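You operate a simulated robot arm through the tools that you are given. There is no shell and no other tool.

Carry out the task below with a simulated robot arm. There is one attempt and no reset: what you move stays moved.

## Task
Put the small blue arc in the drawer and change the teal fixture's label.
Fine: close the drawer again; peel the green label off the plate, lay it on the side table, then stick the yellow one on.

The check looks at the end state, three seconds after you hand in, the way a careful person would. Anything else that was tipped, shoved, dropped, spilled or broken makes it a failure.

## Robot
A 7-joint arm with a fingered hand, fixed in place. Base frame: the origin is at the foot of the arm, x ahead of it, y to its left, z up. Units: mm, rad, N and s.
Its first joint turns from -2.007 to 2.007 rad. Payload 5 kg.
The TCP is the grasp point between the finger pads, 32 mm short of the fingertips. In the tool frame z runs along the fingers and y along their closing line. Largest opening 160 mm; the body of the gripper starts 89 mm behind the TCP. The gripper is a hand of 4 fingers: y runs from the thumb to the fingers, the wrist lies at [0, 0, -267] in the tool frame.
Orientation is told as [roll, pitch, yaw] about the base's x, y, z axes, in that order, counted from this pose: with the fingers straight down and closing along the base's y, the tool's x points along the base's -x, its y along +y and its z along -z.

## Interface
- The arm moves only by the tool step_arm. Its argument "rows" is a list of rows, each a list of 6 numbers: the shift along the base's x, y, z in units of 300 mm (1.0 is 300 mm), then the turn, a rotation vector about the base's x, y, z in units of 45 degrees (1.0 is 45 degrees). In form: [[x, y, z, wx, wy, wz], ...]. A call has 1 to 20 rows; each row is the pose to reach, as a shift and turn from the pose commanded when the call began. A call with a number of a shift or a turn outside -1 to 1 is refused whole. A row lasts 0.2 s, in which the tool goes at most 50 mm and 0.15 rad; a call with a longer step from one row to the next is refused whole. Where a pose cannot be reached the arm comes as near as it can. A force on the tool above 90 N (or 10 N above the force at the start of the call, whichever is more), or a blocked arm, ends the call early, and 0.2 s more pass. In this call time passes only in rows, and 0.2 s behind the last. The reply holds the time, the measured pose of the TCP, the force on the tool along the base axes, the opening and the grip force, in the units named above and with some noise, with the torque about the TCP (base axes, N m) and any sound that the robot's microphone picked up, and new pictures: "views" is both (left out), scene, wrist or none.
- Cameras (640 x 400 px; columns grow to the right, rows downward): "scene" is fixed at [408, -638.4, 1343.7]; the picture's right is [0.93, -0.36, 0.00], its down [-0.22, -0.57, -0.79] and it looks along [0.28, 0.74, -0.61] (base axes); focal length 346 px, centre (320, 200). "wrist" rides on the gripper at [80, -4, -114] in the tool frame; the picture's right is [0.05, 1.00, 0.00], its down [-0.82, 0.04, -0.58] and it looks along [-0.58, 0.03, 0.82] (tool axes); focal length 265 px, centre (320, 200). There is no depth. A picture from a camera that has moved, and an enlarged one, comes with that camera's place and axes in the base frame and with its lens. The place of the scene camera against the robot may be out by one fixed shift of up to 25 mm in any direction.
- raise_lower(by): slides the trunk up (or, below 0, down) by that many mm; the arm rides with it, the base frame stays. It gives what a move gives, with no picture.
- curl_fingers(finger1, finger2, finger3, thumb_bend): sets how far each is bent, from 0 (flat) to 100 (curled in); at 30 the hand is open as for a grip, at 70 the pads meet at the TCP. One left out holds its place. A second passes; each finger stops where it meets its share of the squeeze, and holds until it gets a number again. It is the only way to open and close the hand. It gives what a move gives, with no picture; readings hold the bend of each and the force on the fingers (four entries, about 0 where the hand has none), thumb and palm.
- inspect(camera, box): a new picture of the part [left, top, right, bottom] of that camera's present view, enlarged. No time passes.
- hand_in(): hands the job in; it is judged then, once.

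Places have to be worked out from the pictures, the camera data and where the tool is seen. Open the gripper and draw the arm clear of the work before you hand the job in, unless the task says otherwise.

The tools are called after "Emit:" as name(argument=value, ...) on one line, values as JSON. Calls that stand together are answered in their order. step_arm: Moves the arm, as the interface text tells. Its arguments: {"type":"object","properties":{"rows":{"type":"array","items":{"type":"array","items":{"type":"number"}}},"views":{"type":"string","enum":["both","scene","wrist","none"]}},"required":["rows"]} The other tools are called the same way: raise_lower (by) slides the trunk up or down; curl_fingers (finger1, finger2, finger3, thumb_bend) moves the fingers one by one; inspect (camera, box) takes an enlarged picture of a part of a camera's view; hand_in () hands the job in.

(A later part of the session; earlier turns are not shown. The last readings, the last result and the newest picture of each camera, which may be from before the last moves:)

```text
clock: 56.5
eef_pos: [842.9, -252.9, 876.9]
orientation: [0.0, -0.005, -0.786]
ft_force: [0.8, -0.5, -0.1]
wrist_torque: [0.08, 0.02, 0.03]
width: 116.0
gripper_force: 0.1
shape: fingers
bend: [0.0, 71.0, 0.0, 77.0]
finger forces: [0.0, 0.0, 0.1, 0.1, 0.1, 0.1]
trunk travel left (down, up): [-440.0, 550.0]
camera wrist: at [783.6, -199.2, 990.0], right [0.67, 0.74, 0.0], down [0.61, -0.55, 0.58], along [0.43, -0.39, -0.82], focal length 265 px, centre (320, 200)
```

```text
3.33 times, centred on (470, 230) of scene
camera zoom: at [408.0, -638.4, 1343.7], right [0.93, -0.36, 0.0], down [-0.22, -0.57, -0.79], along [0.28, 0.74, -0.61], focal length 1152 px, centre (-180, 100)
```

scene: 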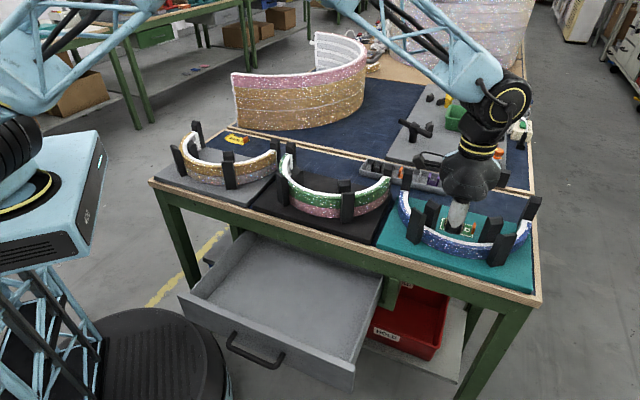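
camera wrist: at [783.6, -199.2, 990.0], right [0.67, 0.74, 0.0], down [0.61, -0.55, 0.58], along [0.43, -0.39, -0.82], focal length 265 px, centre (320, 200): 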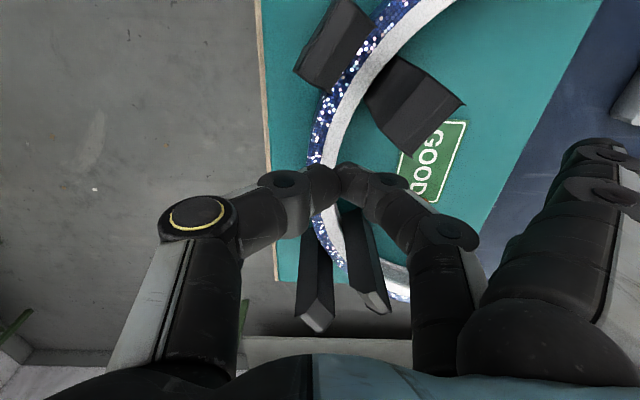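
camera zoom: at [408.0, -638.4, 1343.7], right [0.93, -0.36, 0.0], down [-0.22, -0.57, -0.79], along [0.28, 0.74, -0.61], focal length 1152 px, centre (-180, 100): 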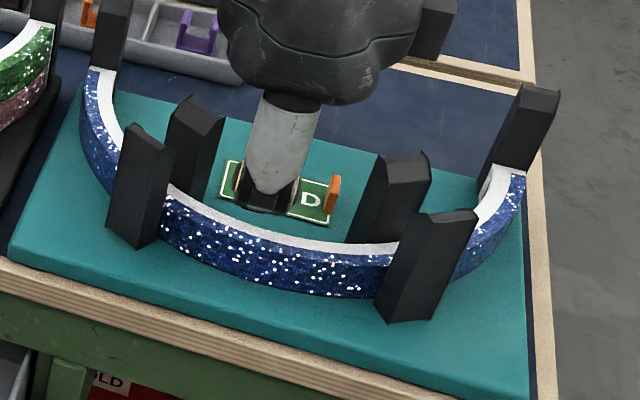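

The pinch slid up the sloped face because the thumb over-squeezed, and the arc is still seated. I'll reopen, go slightly lower and use a milder, balanced squeeze.

Emit:
curl_fingers(finger2=53, thumb_bend=50)

Emit:
step_arm(rows=[[0, 0, -0.04, 0, 0, 0], [0, 0, -0.075, 0, 0, 0], [0, 0, -0.083, 0, 0, 0]], views="none")

Emit:
curl_fingers(finger2=74, thumb_bend=70)

Emit:
inspect(camera="wrist", box=[200, 80, 440, 260])

```text
clock: 57.5
eef_pos: [841.9, -253.8, 875.3]
orientation: [0.003, -0.001, -0.785]
ft_force: [0.2, -0.2, -0.1]
wrist_torque: [-0.03, 0.0, 0.01]
width: 167.6
gripper_force: 0.1
shape: fingers
bend: [0.0, 53.0, 0.0, 50.0]
finger forces: [0.1, 0.0, 0.0, 0.0, 0.0, 0.0]
trunk travel left (down, up): [-440.0, 550.0]
```

```text
clock: 58.3
eef_pos: [841.6, -253.9, 850.5]
orientation: [0.0, -0.001, -0.786]
ft_force: [-0.3, 0.1, 1.2]
wrist_torque: [-0.05, -0.01, -0.02]
width: 167.7
gripper_force: 0.1
shape: fingers
bend: [0.0, 53.0, 0.0, 50.0]
finger forces: [0.0, 0.0, 0.0, 0.0, 0.0, 0.0]
trunk travel left (down, up): [-440.0, 550.0]
```

```text
clock: 59.3
eef_pos: [840.8, -253.7, 851.2]
orientation: [0.001, 0.0, -0.786]
ft_force: [0.5, 0.8, 0.2]
wrist_torque: [0.0, -0.02, -0.01]
width: 137.3
gripper_force: 8.3
shape: fingers
bend: [0.0, 68.0, 0.0, 67.0]
finger forces: [0.1, 8.1, 0.0, 0.0, 8.3, 0.1]
trunk travel left (down, up): [-440.0, 550.0]
```

```text
2.22 times, centred on (320, 170) of wrist
camera zoom: at [783.0, -200.0, 965.3], right [0.67, 0.74, 0.0], down [0.61, -0.55, 0.58], along [0.43, -0.39, -0.82], focal length 590 px, centre (320, 267)
```

zoom: 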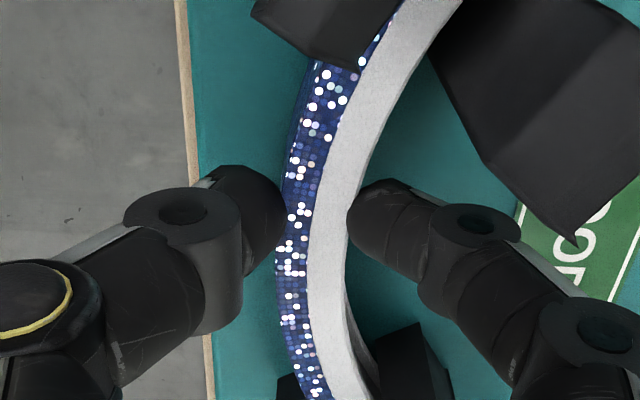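

Balanced contact at about 8 N. I'll lift just 10 mm and watch the finger forces.

Emit:
step_arm(rows=[[0, 0, 0.01, 0, 0, 0], [0, 0, 0.02, 0, 0, 0], [0, 0, 0.033, 0, 0, 0]], views="none")

Emit:
inspect(camera="wrist", box=[200, 80, 440, 260])

Emit:
inspect(camera="scene", box=[390, 170, 550, 290])

```text
clock: 60.1
eef_pos: [842.2, -252.9, 861.6]
orientation: [0.0, 0.0, -0.786]
ft_force: [-0.6, 0.4, -1.9]
wrist_torque: [-0.01, 0.0, 0.0]
width: 136.8
gripper_force: 8.3
shape: fingers
bend: [0.0, 68.0, 0.0, 68.0]
finger forces: [0.0, 7.9, 0.1, 0.1, 8.1, 0.1]
trunk travel left (down, up): [-440.0, 550.0]
```

```text
2.22 times, centred on (320, 170) of wrist
camera zoom: at [783.3, -199.1, 974.1], right [0.67, 0.74, 0.0], down [0.61, -0.55, 0.58], along [0.43, -0.39, -0.82], focal length 590 px, centre (320, 267)
```

zoom: 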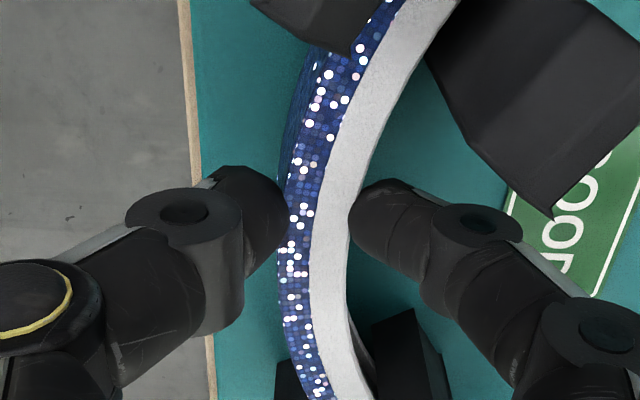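

```text
3.33 times, centred on (470, 230) of scene
camera zoom: at [408.0, -638.4, 1343.7], right [0.93, -0.36, 0.0], down [-0.22, -0.57, -0.79], along [0.28, 0.74, -0.61], focal length 1152 px, centre (-180, 100)
```

zoom: 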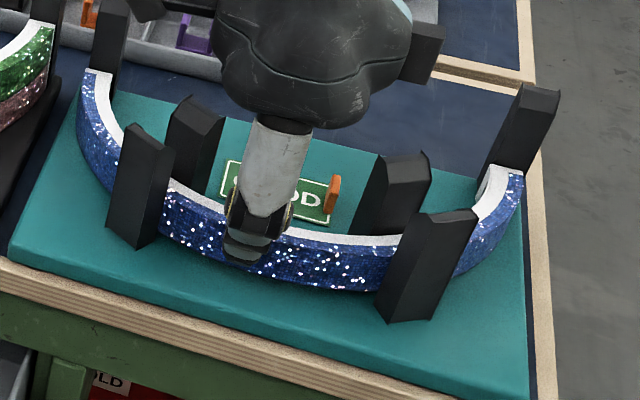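

The arc is rising with the hand and the grip holds at 8 N. I'll lift another 20 mm and check for tilt.

Emit:
step_arm(rows=[[0, 0, 0.017, 0, 0, 0], [0, 0, 0.034, 0, 0, 0], [0, 0, 0.05, 0, 0, 0], [0, 0, 0.067, 0, 0, 0]], views="both")

Emit:
inspect(camera="scene", box=[390, 170, 550, 290])

```text
clock: 61.1
eef_pos: [840.9, -251.8, 881.7]
orientation: [0.001, 0.0, -0.787]
ft_force: [0.6, 0.3, -1.5]
wrist_torque: [0.0, -0.02, -0.04]
width: 136.0
gripper_force: 7.7
shape: fingers
bend: [0.0, 67.0, 0.0, 68.0]
finger forces: [0.0, 8.1, 0.0, 0.0, 6.6, 0.1]
trunk travel left (down, up): [-440.0, 550.0]
camera wrist: at [783.0, -198.8, 994.1], right [0.67, 0.74, 0.0], down [0.61, -0.55, 0.58], along [0.43, -0.39, -0.82], focal length 265 px, centre (320, 200)
```

scene: 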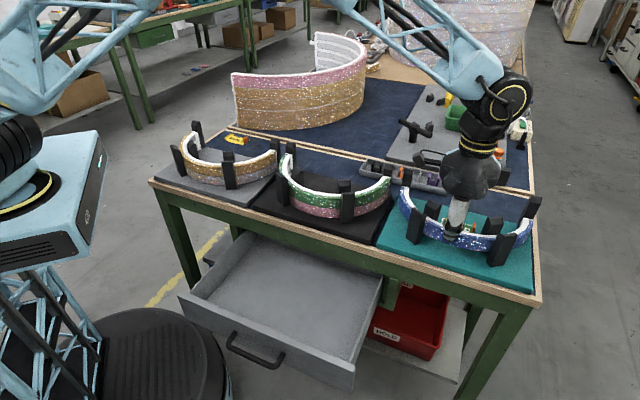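
wrist: 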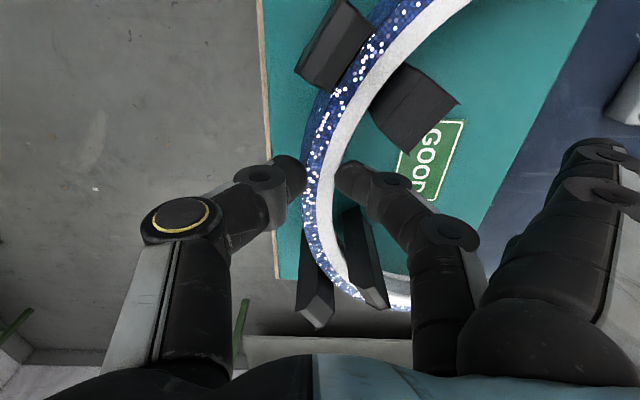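

```text
3.33 times, centred on (470, 230) of scene
camera zoom: at [408.0, -638.4, 1343.7], right [0.93, -0.36, 0.0], down [-0.22, -0.57, -0.79], along [0.28, 0.74, -0.61], focal length 1152 px, centre (-180, 100)
```

zoom: 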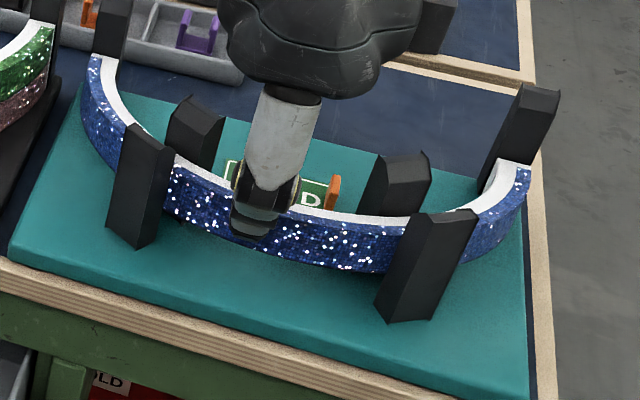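

The apex is up about 30 mm while the rear ends lag a little, so the arc droops in the pinch. I'll firm the grip slightly and keep lifting gradually.

Emit:
curl_fingers(finger2=76, thumb_bend=72)

Emit:
step_arm(rows=[[0, 0, 0.02, 0, 0, 0], [0, 0, 0.045, 0, 0, 0], [0, 0, 0.07, 0, 0, 0], [0, 0, 0.1, 0, 0, 0]], views="both")

Emit:
inspect(camera="scene", box=[390, 170, 550, 290])

```text
clock: 62.1
eef_pos: [841.9, -252.4, 881.2]
orientation: [-0.001, 0.0, -0.785]
ft_force: [0.9, 1.5, -1.7]
wrist_torque: [0.02, -0.05, -0.02]
width: 133.4
gripper_force: 7.5
shape: fingers
bend: [0.0, 65.0, 0.0, 69.0]
finger forces: [0.0, 9.0, 0.2, 0.0, 6.7, 0.1]
trunk travel left (down, up): [-440.0, 550.0]
```

```text
clock: 63.1
eef_pos: [843.0, -252.9, 910.4]
orientation: [0.001, -0.002, -0.786]
ft_force: [0.5, 0.6, -0.9]
wrist_torque: [-0.01, 0.06, -0.02]
width: 126.0
gripper_force: 0.1
shape: fingers
bend: [0.0, 70.0, 0.0, 71.0]
finger forces: [0.0, 0.0, 0.0, 0.1, 0.0, 0.1]
trunk travel left (down, up): [-440.0, 550.0]
camera wrist: at [784.7, -199.2, 1023.9], right [0.67, 0.74, 0.0], down [0.61, -0.55, 0.58], along [0.43, -0.39, -0.82], focal length 265 px, centre (320, 200)
```

scene: 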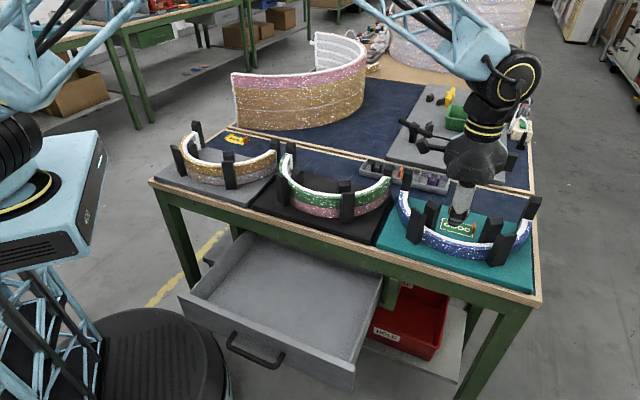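
wrist: 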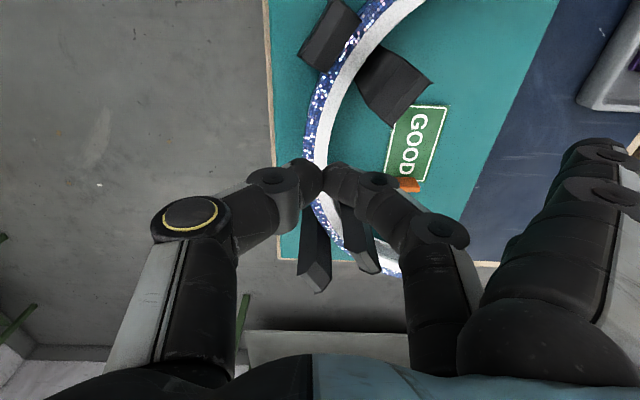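

```text
3.33 times, centred on (470, 230) of scene
camera zoom: at [408.0, -638.4, 1343.7], right [0.93, -0.36, 0.0], down [-0.22, -0.57, -0.79], along [0.28, 0.74, -0.61], focal length 1152 px, centre (-180, 100)
```

zoom: 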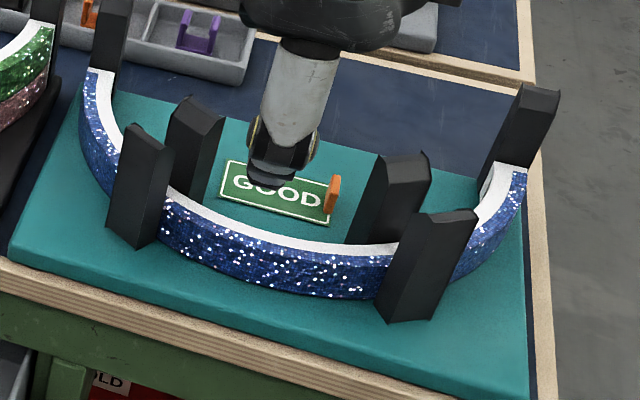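

The arc slipped out and dropped back into its seat undisturbed; one finger cannot hold its off-centre weight. I'll try the hand turned round, with three fingers outside where there is room and the thumb inside, so I rise and rotate.

Emit:
step_arm(rows=[[0, 0, 0.12, 0, 0, 0.0], [0, 0, 0.24, 0, 0, 0.0], [0, 0, 0.35, 0, 0, 0.16], [0, 0, 0.4, 0, 0, 0.33], [0, 0, 0.4, 0, 0, 0.5], [0, 0, 0.4, 0, 0, 0.67], [0, 0, 0.4, 0, 0, 0.84], [0, 0, 0.4, 0, 0, 1.0]], views="none")

Emit:
curl_fingers(finger1=45, finger2=45, finger3=45, thumb_bend=45)

Emit:
step_arm(rows=[[0, 0, 0, 0, 0, 0.167], [0, 0, 0, 0, 0, 0.333], [0, 0, 0, 0, 0, 0.5], [0, 0, 0, 0, 0, 0.667], [0, 0, 0, 0, 0, 0.833], [0, 0, 0, 0, 0, 1.0]], views="none")

Emit:
step_arm(rows=[[0, 0, 0, 0, 0, 0.167], [0, 0, 0, 0, 0, 0.333], [0, 0, 0, 0, 0, 0.5], [0, 0, 0, 0, 0, 0.667], [0, 0, 0, 0, 0, 0.833], [0, 0, 0, 0, 0, 1.0]], views="both")

```text
clock: 64.9
eef_pos: [840.6, -252.5, 1030.7]
orientation: [0.0, 0.002, 0.002]
ft_force: [-1.2, 0.3, 0.6]
wrist_torque: [-0.02, 0.01, 0.0]
width: 126.0
gripper_force: 0.2
shape: fingers
bend: [0.0, 70.0, 0.0, 71.0]
finger forces: [0.0, 0.0, 0.0, 0.1, 0.0, 0.0]
trunk travel left (down, up): [-440.0, 550.0]
```

```text
clock: 65.9
eef_pos: [841.6, -252.8, 1032.3]
orientation: [-0.001, 0.0, 0.0]
ft_force: [-0.4, 0.6, 0.0]
wrist_torque: [-0.04, 0.0, -0.01]
width: 111.5
gripper_force: 0.0
shape: fingers
bend: [45.0, 45.0, 45.0, 45.0]
finger forces: [0.1, 0.0, 0.0, 0.0, 0.0, 0.0]
trunk travel left (down, up): [-440.0, 550.0]
```

```text
clock: 67.3
eef_pos: [842.1, -252.5, 1031.8]
orientation: [-0.001, 0.0, 0.786]
ft_force: [0.3, -0.4, 0.0]
wrist_torque: [0.0, 0.02, -0.02]
width: 111.2
gripper_force: 0.0
shape: fingers
bend: [45.0, 45.0, 45.0, 45.0]
finger forces: [0.0, 0.0, 0.0, 0.1, 0.0, 0.1]
trunk travel left (down, up): [-440.0, 550.0]
```

```text
clock: 68.7
eef_pos: [841.9, -251.1, 1032.7]
orientation: [0.001, 0.002, 1.572]
ft_force: [0.2, 0.6, 0.1]
wrist_torque: [-0.07, 0.02, -0.01]
width: 111.4
gripper_force: 0.1
shape: fingers
bend: [45.0, 45.0, 45.0, 45.0]
finger forces: [0.0, 0.0, 0.1, 0.1, 0.0, 0.0]
trunk travel left (down, up): [-440.0, 550.0]
camera wrist: at [848.1, -331.8, 1145.2], right [-1.0, -0.05, 0.0], down [-0.04, 0.82, 0.58], along [-0.03, 0.57, -0.82], focal length 265 px, centre (320, 200)
```

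scene: 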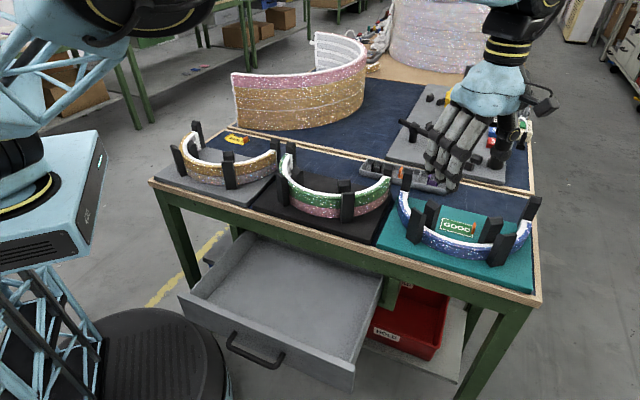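
wrist: 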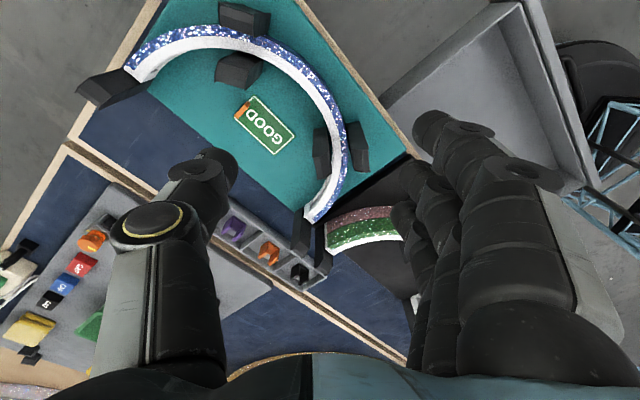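

Yaw 90° is reached comfortably. One more 45° turn brings the fingers to the front side.

Emit:
step_arm(rows=[[0, 0, 0, 0, 0, 0.167], [0, 0, 0, 0, 0, 0.333], [0, 0, 0, 0, 0, 0.5], [0, 0, 0, 0, 0, 0.667], [0, 0, 0, 0, 0, 0.833], [0, 0, 0, 0, 0, 1.0]], views="both")

Emit:
inspect(camera="wrist", box=[200, 30, 460, 230])

```text
clock: 70.1
eef_pos: [744.8, -189.5, 1015.8]
orientation: [0.033, -0.03, 2.021]
ft_force: [0.5, -2.2, 0.8]
wrist_torque: [0.24, 0.06, 0.0]
width: 111.4
gripper_force: 0.0
shape: fingers
bend: [45.0, 45.0, 45.0, 45.0]
finger forces: [0.0, 0.0, 0.1, 0.0, 0.0, 0.0]
out of reach, approached as far as the arm can: row 2, 3, 4, 5, 6
trunk travel left (down, up): [-440.0, 550.0]
camera wrist: at [788.8, -261.5, 1126.6], right [-0.88, -0.48, 0.03], down [-0.37, 0.71, 0.6], along [-0.31, 0.52, -0.8], focal length 265 px, centre (320, 200)
```

scene: 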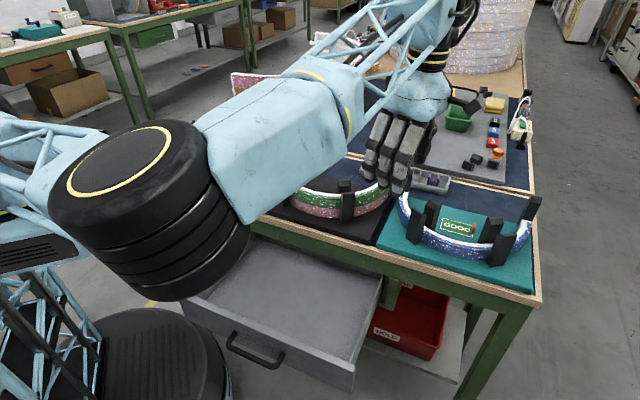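
wrist: 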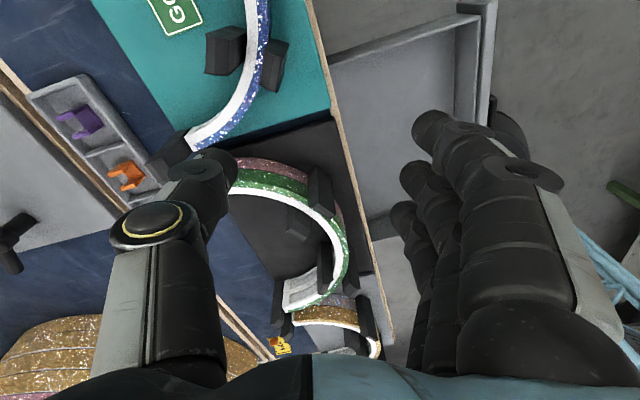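

```text
2.00 times, centred on (330, 130) of wrist
camera zoom: at [788.8, -261.5, 1126.6], right [-0.88, -0.48, 0.03], down [-0.37, 0.71, 0.6], along [-0.31, 0.52, -0.8], focal length 531 px, centre (300, 340)
```

zoom: 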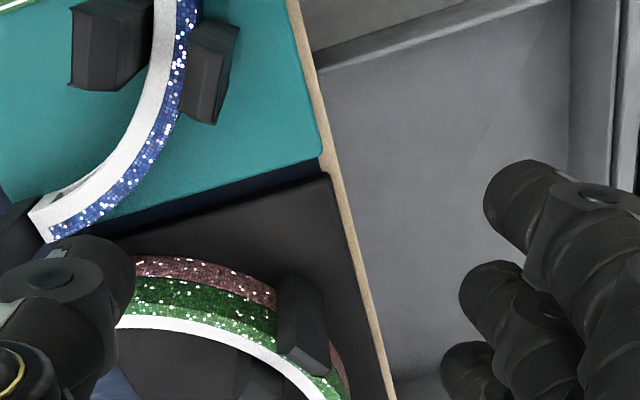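

Yaw 135° is out of reach and the elbow swings in low, so I'll turn back the way I came.

Emit:
step_arm(rows=[[0, 0, 0, 0, 0, -0.1], [0, 0, 0, 0, 0, -0.2], [0, 0, 0, 0, 0, -0.3], [0, 0, 0, 0, 0, -0.45], [0, 0, 0, 0, 0, -0.6], [0, 0, 0, 0, 0, -0.75], [0, 0, 0, 0, 0, -0.9], [0, 0, 0, 0, 0, -1.0]], views="both")

```text
clock: 71.9
eef_pos: [745.9, -186.2, 1019.0]
orientation: [0.032, -0.026, 1.236]
ft_force: [-0.7, -0.4, 0.3]
wrist_torque: [-0.02, -0.01, -0.01]
width: 111.4
gripper_force: 0.0
shape: fingers
bend: [45.0, 45.0, 45.0, 45.0]
finger forces: [0.0, 0.1, 0.0, 0.0, 0.1, 0.0]
trunk travel left (down, up): [-440.0, 550.0]
camera wrist: at [726.7, -267.8, 1129.8], right [-0.96, 0.28, 0.03], down [0.24, 0.76, 0.6], along [0.14, 0.58, -0.8], focal length 265 px, centre (320, 200)
```

scene: 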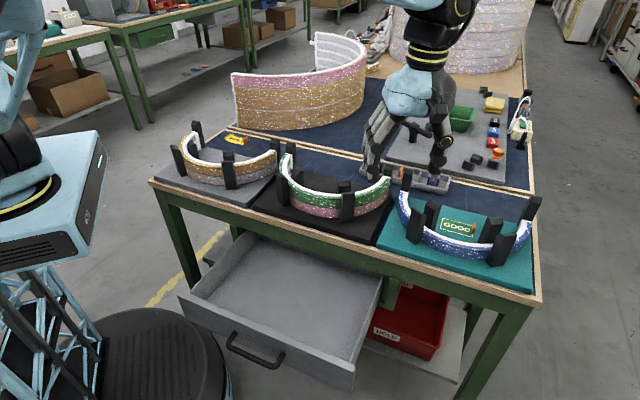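
wrist: 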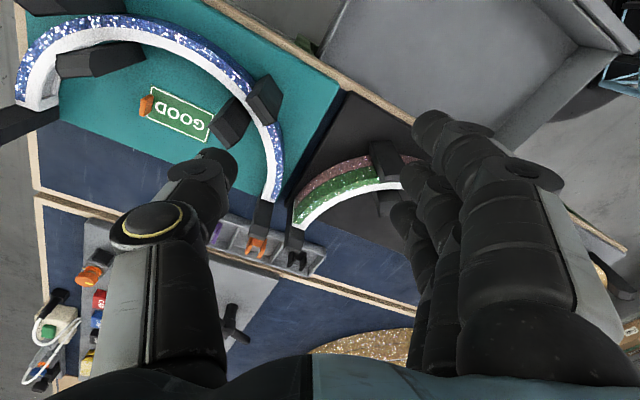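

The scene is undisturbed after turning back. This angle shows the posts well, so I'll zoom in to measure the free gap inside the arc more exactly.

Emit:
inspect(camera="wrist", box=[0, 0, 200, 125])

Emit:
inspect(camera="wrist", box=[140, 40, 340, 165])

```text
3.20 times, centred on (100, 62) of wrist
camera zoom: at [726.7, -267.8, 1129.8], right [-0.96, 0.28, 0.03], down [0.24, 0.76, 0.6], along [0.14, 0.58, -0.8], focal length 849 px, centre (1024, 640)
```

zoom: 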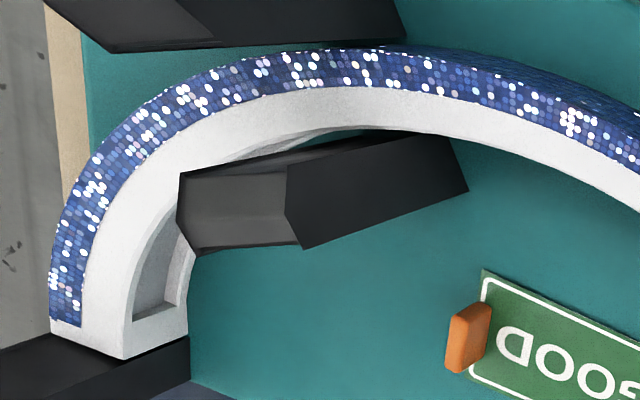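

```text
3.20 times, centred on (240, 102) of wrist
camera zoom: at [726.7, -267.8, 1129.8], right [-0.96, 0.28, 0.03], down [0.24, 0.76, 0.6], along [0.14, 0.58, -0.8], focal length 849 px, centre (576, 512)
```

zoom: 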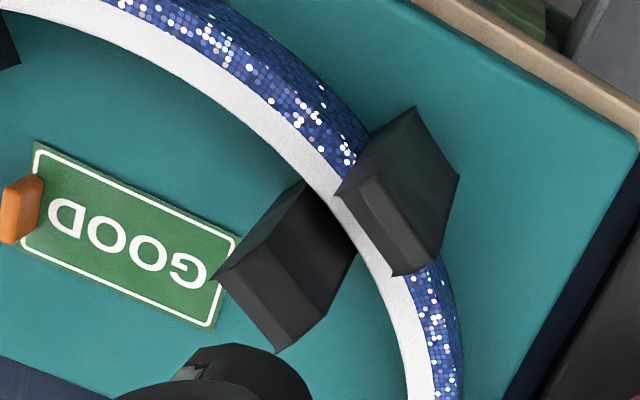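

The views now triangulate the posts better: their tops are near z≈883 and the free gap is centred near u≈787, so my first grip was about 14 mm off-centre. The plan is to pinch centrally with one finger and lift about 75 mm, then bring in the other two fingers above the posts.

Emit:
step_arm(rows=[[0.06, -0.04, 0, -0.007, -0.005, -0.143], [0.12, -0.08, 0, -0.015, -0.009, -0.286], [0.18, -0.125, 0, -0.022, -0.014, -0.429], [0.24, -0.165, 0, -0.03, -0.018, -0.571], [0.3, -0.21, 0, -0.037, -0.023, -0.714], [0.35, -0.25, 0, -0.045, -0.028, -0.857]], views="none")

Emit:
step_arm(rows=[[0, 0, 0, 0, 0, -0.15], [0, 0, 0, 0, 0, -0.3], [0, 0, 0, 0, 0, -0.45], [0, 0, 0, 0, 0, -0.6], [0, 0, 0, 0, 0, -0.75], [0, 0, 0, 0, 0, -0.86]], views="none")

Emit:
step_arm(rows=[[0, 0, 0, 0, 0, -0.15], [0, 0, 0, 0, 0, -0.3], [0, 0, 0, 0, 0, -0.45], [0, 0, 0, 0, 0, -0.6], [0, 0, 0, 0, 0, -0.75], [0, 0, 0, 0, 0, -0.86]], views="none")

Emit:
curl_fingers(finger1=0, finger2=50, finger3=0, thumb_bend=48)

Emit:
inspect(camera="wrist", box=[200, 0, 500, 250])

```text
clock: 73.3
eef_pos: [848.9, -261.3, 1017.9]
orientation: [-0.004, -0.013, 0.563]
ft_force: [-0.5, 0.0, 0.1]
wrist_torque: [0.0, -0.02, 0.02]
width: 111.2
gripper_force: 0.1
shape: fingers
bend: [45.0, 45.0, 45.0, 45.0]
finger forces: [0.0, 0.0, 0.0, 0.1, 0.0, 0.1]
trunk travel left (down, up): [-440.0, 550.0]
```

```text
clock: 74.7
eef_pos: [850.3, -260.7, 1019.0]
orientation: [-0.005, -0.012, -0.11]
ft_force: [0.2, -0.2, -0.7]
wrist_torque: [0.02, 0.0, 0.01]
width: 111.2
gripper_force: 0.0
shape: fingers
bend: [45.0, 45.0, 45.0, 45.0]
finger forces: [0.1, 0.0, 0.0, 0.0, 0.0, 0.1]
trunk travel left (down, up): [-440.0, 550.0]
```

```text
clock: 76.1
eef_pos: [850.0, -260.8, 1018.2]
orientation: [-0.007, -0.013, -0.787]
ft_force: [-0.2, -1.1, -0.8]
wrist_torque: [-0.01, 0.0, -0.01]
width: 111.3
gripper_force: 0.1
shape: fingers
bend: [45.0, 45.0, 45.0, 45.0]
finger forces: [0.1, 0.0, 0.0, 0.0, 0.1, 0.0]
trunk travel left (down, up): [-440.0, 550.0]
```

```text
clock: 77.1
eef_pos: [849.2, -259.8, 1018.2]
orientation: [-0.006, -0.012, -0.786]
ft_force: [-0.8, 0.5, -0.6]
wrist_torque: [-0.01, 0.0, 0.0]
width: 172.6
gripper_force: 0.0
shape: fingers
bend: [0.0, 50.0, 0.0, 48.0]
finger forces: [0.0, 0.1, 0.1, 0.0, 0.1, 0.0]
trunk travel left (down, up): [-440.0, 550.0]
```

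```text
1.60 times, centred on (350, 125) of wrist
camera zoom: at [791.1, -205.4, 1130.5], right [0.67, 0.74, -0.01], down [0.6, -0.54, 0.59], along [0.43, -0.4, -0.81], focal length 425 px, centre (272, 320)
```

zoom: 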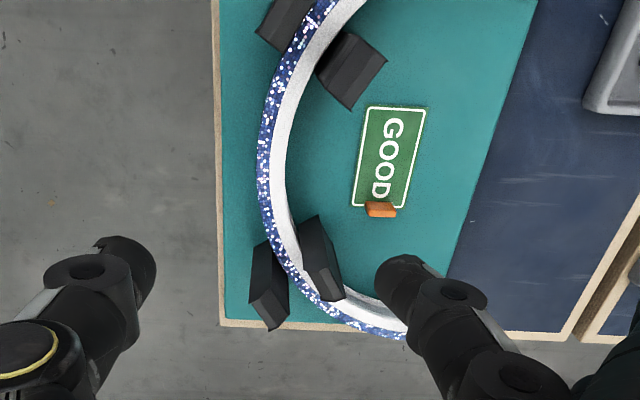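

The gap is confirmed centred near u≈788 and the band apex lies there. I'll trim the tilt, centre the hand and descend over the apex.

Emit:
step_arm(rows=[[0.008, -0.009, -0.1, 0.0162, 0.0054, 0], [0.008, -0.009, -0.22, 0.0162, 0.0054, 0], [0.008, -0.009, -0.34, 0.0162, 0.0054, 0], [0.008, -0.009, -0.44, 0.0162, 0.0054, 0], [0.008, -0.009, -0.5, 0.0162, 0.0054, 0], [0.008, -0.009, -0.54, 0.0162, 0.0054, 0]], views="both")

Emit:
inspect(camera="wrist", box=[200, 60, 460, 260])

```text
clock: 78.5
eef_pos: [852.0, -263.3, 857.5]
orientation: [0.0, 0.0, -0.787]
ft_force: [-0.4, -0.3, 0.4]
wrist_torque: [-0.02, 0.0, 0.01]
width: 172.4
gripper_force: 0.0
shape: fingers
bend: [0.0, 50.0, 0.0, 48.0]
finger forces: [0.1, 0.0, 0.1, 0.0, 0.0, 0.0]
trunk travel left (down, up): [-440.0, 550.0]
camera wrist: at [794.2, -210.3, 970.6], right [0.67, 0.74, 0.0], down [0.61, -0.55, 0.58], along [0.43, -0.39, -0.82], focal length 265 px, centre (320, 200)
```

scene: 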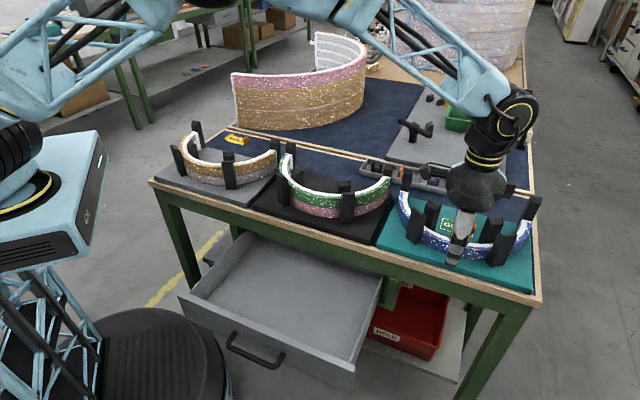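
wrist: 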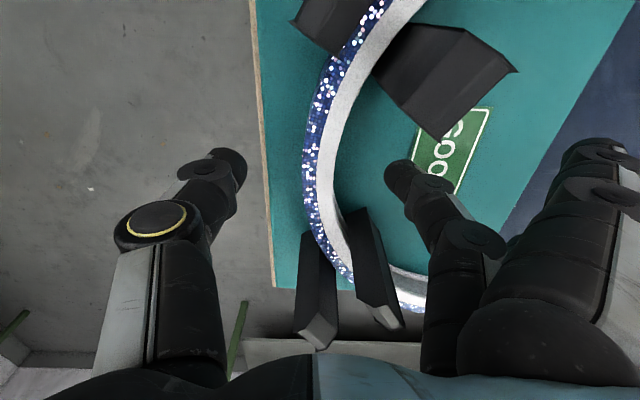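

```text
2.00 times, centred on (330, 160) of wrist
camera zoom: at [794.2, -210.3, 970.6], right [0.67, 0.74, 0.0], down [0.61, -0.55, 0.58], along [0.43, -0.39, -0.82], focal length 531 px, centre (300, 280)
```

zoom: 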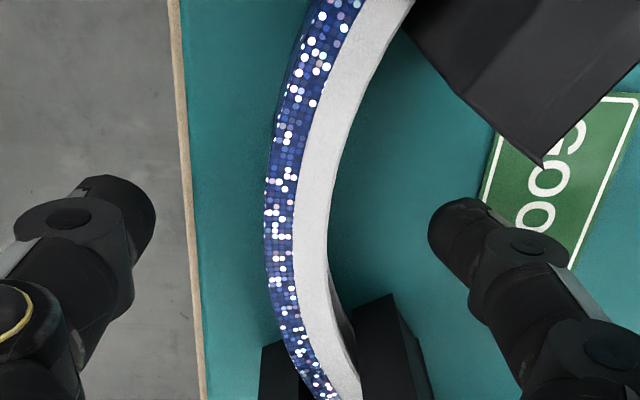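

The hand is centred over the apex and clear of both posts. I'll go down the last 8 mm and close gently.

Emit:
step_arm(rows=[[0, 0, -0.015, 0, 0, 0], [0, 0, -0.028, 0, 0, 0]], views="none")

Emit:
curl_fingers(finger2=74, thumb_bend=70)

Emit:
inspect(camera="wrist", box=[200, 60, 460, 260])

```text
clock: 79.1
eef_pos: [853.1, -263.3, 849.4]
orientation: [-0.001, 0.0, -0.786]
ft_force: [0.3, 0.8, -0.3]
wrist_torque: [-0.02, 0.01, 0.0]
width: 172.2
gripper_force: 0.1
shape: fingers
bend: [0.0, 50.0, 0.0, 48.0]
finger forces: [0.0, 0.1, 0.0, 0.1, 0.0, 0.1]
trunk travel left (down, up): [-440.0, 550.0]
```

```text
clock: 80.1
eef_pos: [851.7, -263.7, 848.8]
orientation: [-0.002, 0.0, -0.785]
ft_force: [0.2, 0.2, 0.4]
wrist_torque: [0.02, -0.04, 0.0]
width: 137.4
gripper_force: 8.3
shape: fingers
bend: [0.0, 67.0, 0.0, 67.0]
finger forces: [0.0, 8.2, 0.0, 0.0, 8.3, 0.0]
trunk travel left (down, up): [-440.0, 550.0]
```

```text
2.00 times, centred on (330, 160) of wrist
camera zoom: at [793.7, -209.9, 962.2], right [0.67, 0.74, 0.0], down [0.61, -0.55, 0.58], along [0.43, -0.39, -0.82], focal length 531 px, centre (300, 280)
```

zoom: 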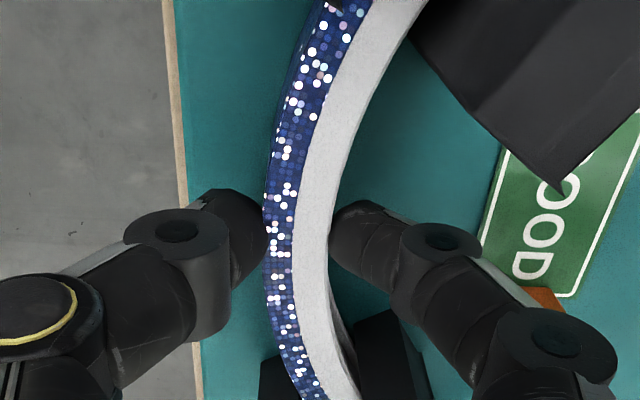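

Balanced at 8.2 N on each side. I'll lift slowly by 40 mm and check the grip.

Emit:
step_arm(rows=[[0, 0, 0.013, 0, 0, 0], [0, 0, 0.027, 0, 0, 0], [0, 0, 0.04, 0, 0, 0], [0, 0, 0.053, 0, 0, 0], [0, 0, 0.067, 0, 0, 0], [0, 0, 0.08, 0, 0, 0], [0, 0, 0.093, 0, 0, 0], [0, 0, 0.107, 0, 0, 0], [0, 0, 0.12, 0, 0, 0], [0, 0, 0.133, 0, 0, 0]], views="wrist")

Emit:
inspect(camera="scene", box=[390, 170, 550, 290])

```text
clock: 82.3
eef_pos: [851.3, -263.4, 889.1]
orientation: [-0.001, 0.0, -0.784]
ft_force: [0.2, -0.7, -1.6]
wrist_torque: [-0.08, 0.06, 0.01]
width: 135.7
gripper_force: 8.2
shape: fingers
bend: [0.0, 66.0, 0.0, 68.0]
finger forces: [0.0, 8.4, 0.0, 0.1, 8.1, 0.1]
trunk travel left (down, up): [-440.0, 550.0]
camera wrist: at [794.2, -209.6, 1001.1], right [0.67, 0.74, 0.0], down [0.61, -0.55, 0.58], along [0.43, -0.39, -0.82], focal length 265 px, centre (320, 200)
```

wrist: 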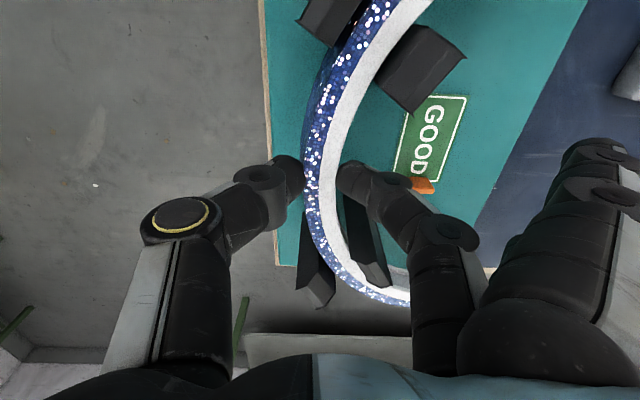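

```text
3.33 times, centred on (470, 230) of scene
camera zoom: at [408.0, -638.4, 1343.7], right [0.93, -0.36, 0.0], down [-0.22, -0.57, -0.79], along [0.28, 0.74, -0.61], focal length 1152 px, centre (-180, 100)
```

zoom: 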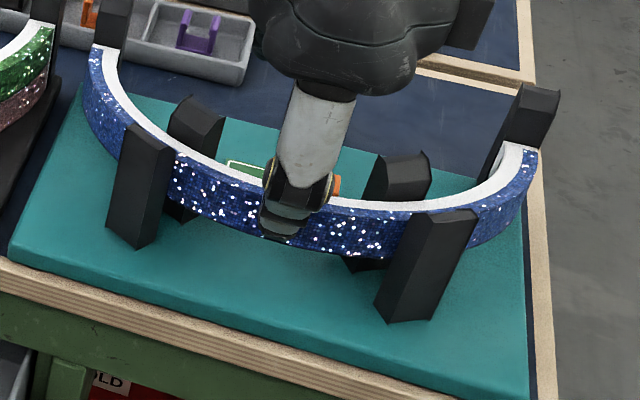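

The arc is up 40 mm at the apex, level left to right, and the grip holds. I'll lift another 36 mm so its bottom is level with the post tops.

Emit:
step_arm(rows=[[0, 0, 0.013, 0, 0, 0], [0, 0, 0.027, 0, 0, 0], [0, 0, 0.04, 0, 0, 0], [0, 0, 0.053, 0, 0, 0], [0, 0, 0.067, 0, 0, 0], [0, 0, 0.08, 0, 0, 0], [0, 0, 0.093, 0, 0, 0], [0, 0, 0.107, 0, 0, 0], [0, 0, 0.12, 0, 0, 0]], views="wrist")

Emit:
inspect(camera="scene", box=[390, 150, 550, 270])

Emit:
inspect(camera="wrist", box=[260, 0, 520, 200])

```text
clock: 84.3
eef_pos: [853.5, -263.0, 923.3]
orientation: [0.0, 0.0, -0.784]
ft_force: [-0.1, -0.4, -1.8]
wrist_torque: [-0.05, 0.05, 0.0]
width: 136.2
gripper_force: 8.4
shape: fingers
bend: [0.0, 66.0, 0.0, 68.0]
finger forces: [0.1, 8.4, 0.0, 0.0, 8.0, 0.0]
trunk travel left (down, up): [-440.0, 550.0]
camera wrist: at [794.7, -209.9, 1037.0], right [0.67, 0.74, 0.0], down [0.61, -0.55, 0.58], along [0.43, -0.39, -0.82], focal length 265 px, centre (320, 200)
```

wrist: 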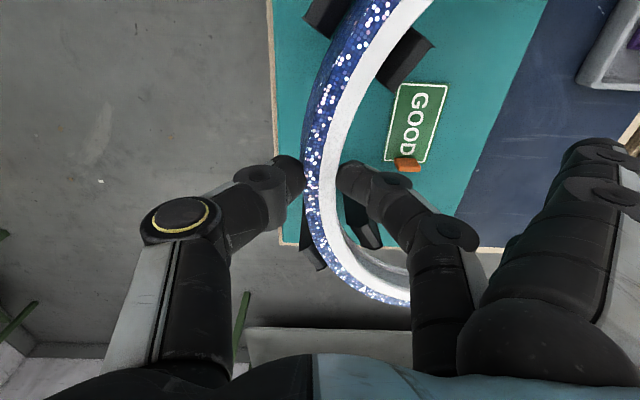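

```text
3.33 times, centred on (470, 210) of scene
camera zoom: at [408.0, -638.4, 1343.7], right [0.93, -0.36, 0.0], down [-0.22, -0.57, -0.79], along [0.28, 0.74, -0.61], focal length 1152 px, centre (-180, 167)
```

zoom: 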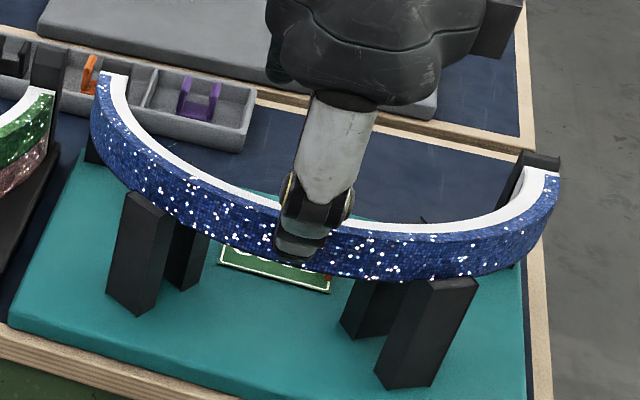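

```text
2.00 times, centred on (390, 100) of wrist
camera zoom: at [794.7, -209.9, 1037.0], right [0.67, 0.74, 0.0], down [0.61, -0.55, 0.58], along [0.43, -0.39, -0.82], focal length 531 px, centre (180, 400)
```

zoom: 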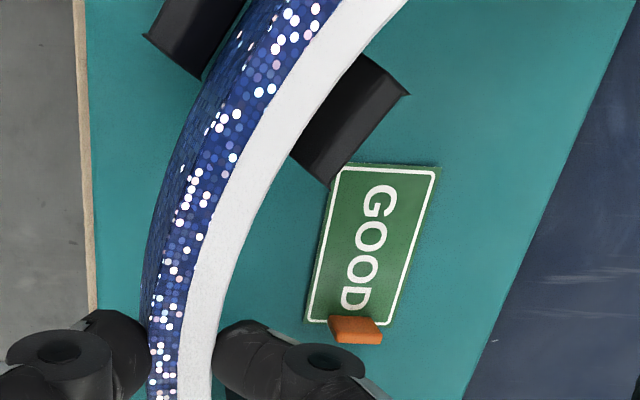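

The arc's bottom is now above the post tops. I'll rise another 12 mm and then bring the two outer fingers in, making it a three-finger grip.

Emit:
step_arm(rows=[[0, 0, 0.013, 0, 0, 0], [0, 0, 0.027, 0, 0, 0], [0, 0, 0.04, 0, 0, 0]], views="none")

Emit:
curl_fingers(finger1=62, finger3=62)

Emit:
curl_fingers(finger1=72, finger2=74, finger3=72, thumb_bend=72)

Emit:
inspect(camera="wrist", box=[160, 40, 480, 240])

Emit:
inspect(camera="scene", box=[390, 150, 550, 270])

```text
clock: 85.1
eef_pos: [853.1, -264.3, 936.9]
orientation: [0.0, 0.0, -0.784]
ft_force: [0.5, 0.0, -2.0]
wrist_torque: [-0.05, 0.05, 0.02]
width: 136.2
gripper_force: 8.1
shape: fingers
bend: [0.0, 66.0, 0.0, 68.0]
finger forces: [0.1, 8.4, 0.0, 0.1, 8.1, 0.1]
trunk travel left (down, up): [-440.0, 550.0]
```

```text
clock: 86.1
eef_pos: [853.3, -264.7, 935.1]
orientation: [-0.001, 0.0, -0.785]
ft_force: [0.8, -0.5, -1.7]
wrist_torque: [-0.05, 0.06, -0.03]
width: 40.7
gripper_force: 8.8
shape: fingers
bend: [62.0, 66.0, 62.0, 68.0]
finger forces: [0.0, 8.4, 0.0, 0.1, 8.1, 0.0]
trunk travel left (down, up): [-440.0, 550.0]
```

```text
clock: 87.1
eef_pos: [853.5, -263.0, 936.8]
orientation: [0.001, 0.0, -0.784]
ft_force: [0.2, 0.5, -1.9]
wrist_torque: [-0.09, 0.07, -0.02]
width: 35.7
gripper_force: 17.4
shape: fingers
bend: [69.0, 69.0, 69.0, 68.0]
finger forces: [6.2, 5.9, 5.7, 0.0, 17.6, 0.1]
trunk travel left (down, up): [-440.0, 550.0]
```

```text
2.00 times, centred on (320, 140) of wrist
camera zoom: at [795.0, -209.9, 1049.1], right [0.67, 0.74, 0.0], down [0.61, -0.55, 0.58], along [0.43, -0.39, -0.82], focal length 531 px, centre (320, 320)
```

zoom: 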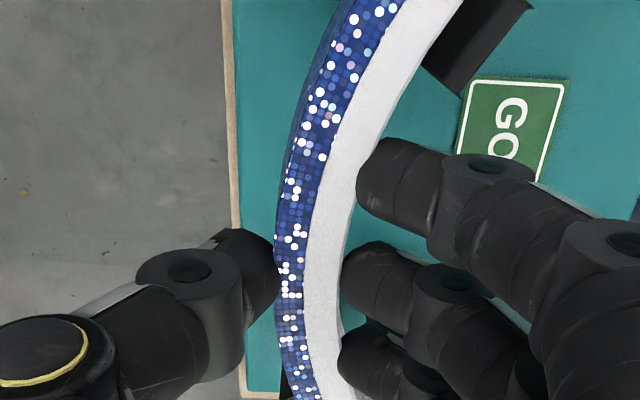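

```text
3.33 times, centred on (470, 210) of scene
camera zoom: at [408.0, -638.4, 1343.7], right [0.93, -0.36, 0.0], down [-0.22, -0.57, -0.79], along [0.28, 0.74, -0.61], focal length 1152 px, centre (-180, 167)
```

zoom: 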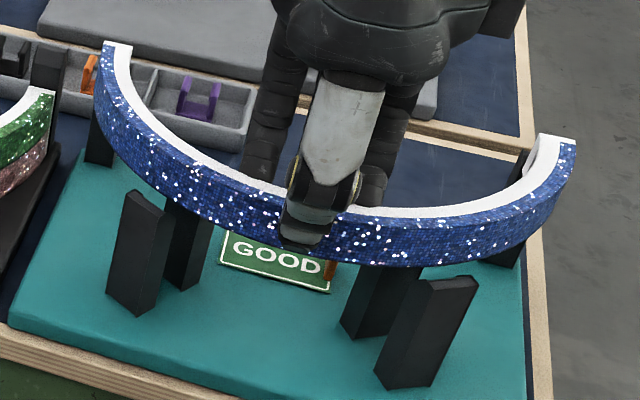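

The three-finger grip is balanced at about 17.6 N. I'll lift another 60 mm to clear everything before moving sideways.

Emit:
step_arm(rows=[[0, 0, 0.03, 0, 0, 0], [0, 0, 0.07, 0, 0, 0], [0, 0, 0.11, 0, 0, 0], [0, 0, 0.15, 0, 0, 0], [0, 0, 0.19, 0, 0, 0], [0, 0, 0.22, 0, 0, 0]], views="both")

```text
clock: 88.5
eef_pos: [853.8, -264.9, 1001.1]
orientation: [0.001, 0.001, -0.785]
ft_force: [0.6, -0.3, -2.0]
wrist_torque: [-0.09, 0.07, 0.0]
width: 35.5
gripper_force: 17.6
shape: fingers
bend: [69.0, 69.0, 69.0, 68.0]
finger forces: [6.1, 5.9, 5.8, 0.0, 17.5, 0.0]
trunk travel left (down, up): [-440.0, 550.0]
camera wrist: at [795.2, -210.6, 1114.7], right [0.67, 0.74, 0.0], down [0.61, -0.55, 0.58], along [0.43, -0.39, -0.82], focal length 265 px, centre (320, 200)
```

scene: 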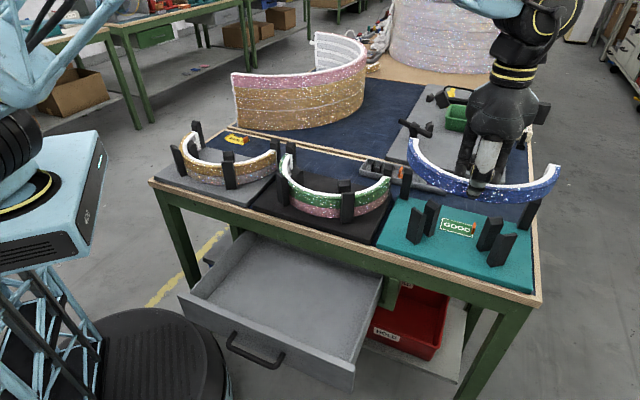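
wrist: 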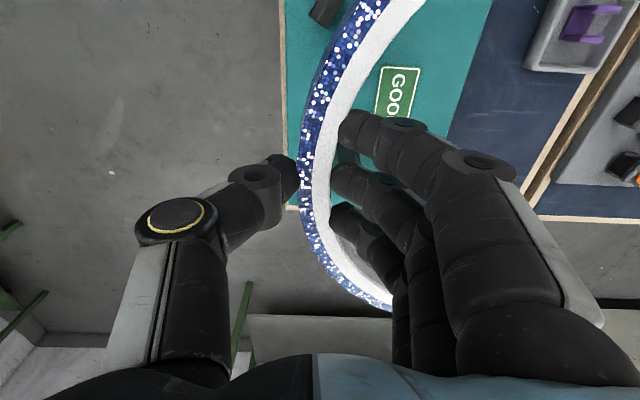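

The arc is held well clear of the fixture. I'll carry it at this height towards the open drawer at a moderate speed.

Emit:
step_arm(rows=[[-0.04, 0.009, 0, 0, 0, 0], [-0.11, 0.024, 0, 0, 0, 0], [-0.2, 0.044, 0, 0, 0, 0], [-0.29, 0.064, 0, 0, 0, 0], [-0.38, 0.084, 0, 0, 0, 0], [-0.47, 0.104, 0, 0, 0, 0], [-0.55, 0.122, 0, 0, 0, 0], [-0.6, 0.133, 0, 0, 0, 0], [-0.63, 0.14, 0, 0, 0, 0]], views="none")

Emit:
step_arm(rows=[[-0.04, 0.009, 0, 0, 0, 0], [-0.11, 0.024, 0, 0, 0, 0], [-0.2, 0.044, 0, 0, 0, 0], [-0.29, 0.064, 0, 0, 0, 0], [-0.38, 0.084, 0, 0, 0, 0], [-0.46, 0.104, 0, 0, 0, 0], [-0.54, 0.122, 0, 0, 0, 0], [-0.59, 0.133, 0, 0, 0, 0], [-0.618, 0.141, 0, 0, 0, 0]], views="both")

```text
clock: 90.5
eef_pos: [664.8, -220.5, 1000.8]
orientation: [0.002, 0.0, -0.784]
ft_force: [0.0, 0.3, -2.3]
wrist_torque: [-0.09, 0.07, -0.03]
width: 35.8
gripper_force: 17.7
shape: fingers
bend: [69.0, 69.0, 69.0, 68.0]
finger forces: [6.2, 6.0, 5.9, 0.0, 17.5, 0.0]
trunk travel left (down, up): [-440.0, 550.0]
```

```text
clock: 92.5
eef_pos: [478.2, -179.2, 1003.6]
orientation: [0.0, -0.001, -0.785]
ft_force: [0.1, -0.3, -1.8]
wrist_torque: [-0.08, 0.06, 0.0]
width: 36.0
gripper_force: 17.7
shape: fingers
bend: [69.0, 69.0, 69.0, 68.0]
finger forces: [6.4, 5.9, 6.1, 0.1, 17.4, 0.0]
trunk travel left (down, up): [-440.0, 550.0]
camera wrist: at [419.9, -125.4, 1116.2], right [0.67, 0.74, 0.0], down [0.61, -0.55, 0.58], along [0.43, -0.39, -0.82], focal length 265 px, centre (320, 200)
```

scene: 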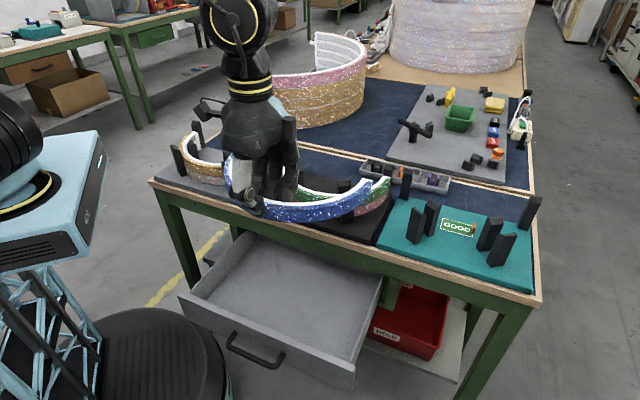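
wrist: 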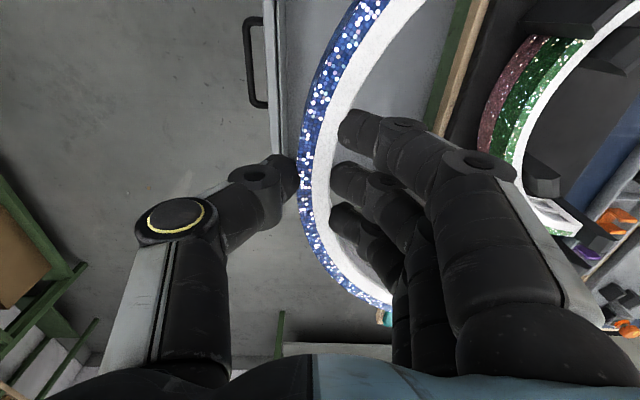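

The arc is above the drawer. I'll check the clearances to the drawer's front panel and to the bench edge before lowering.

Emit:
inspect(camera="wrist", box=[230, 0, 500, 170])

Emit:
inspect(camera="scene", box=[160, 120, 420, 390])

```text
2.35 times, centred on (365, 85) of wrist
camera zoom: at [419.9, -125.4, 1116.2], right [0.67, 0.74, 0.0], down [0.61, -0.55, 0.58], along [0.43, -0.39, -0.82], focal length 624 px, centre (214, 471)
```

zoom: 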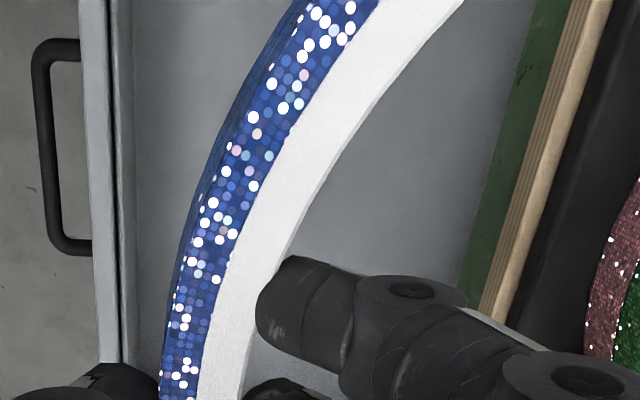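

```text
1.48 times, centred on (290, 255) of scene
camera zoom: at [408.0, -638.4, 1343.7], right [0.93, -0.36, 0.0], down [-0.22, -0.57, -0.79], along [0.28, 0.74, -0.61], focal length 512 px, centre (364, 118)
```

zoom: 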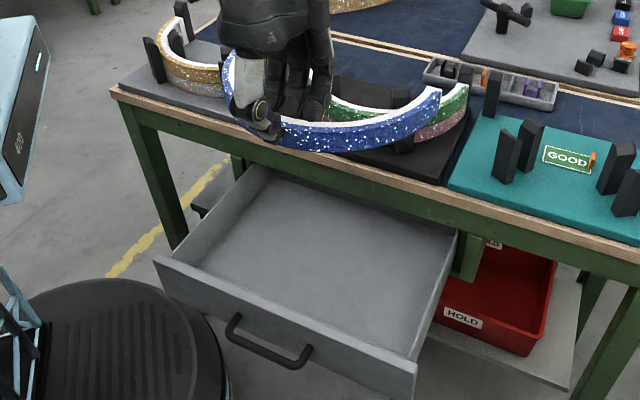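

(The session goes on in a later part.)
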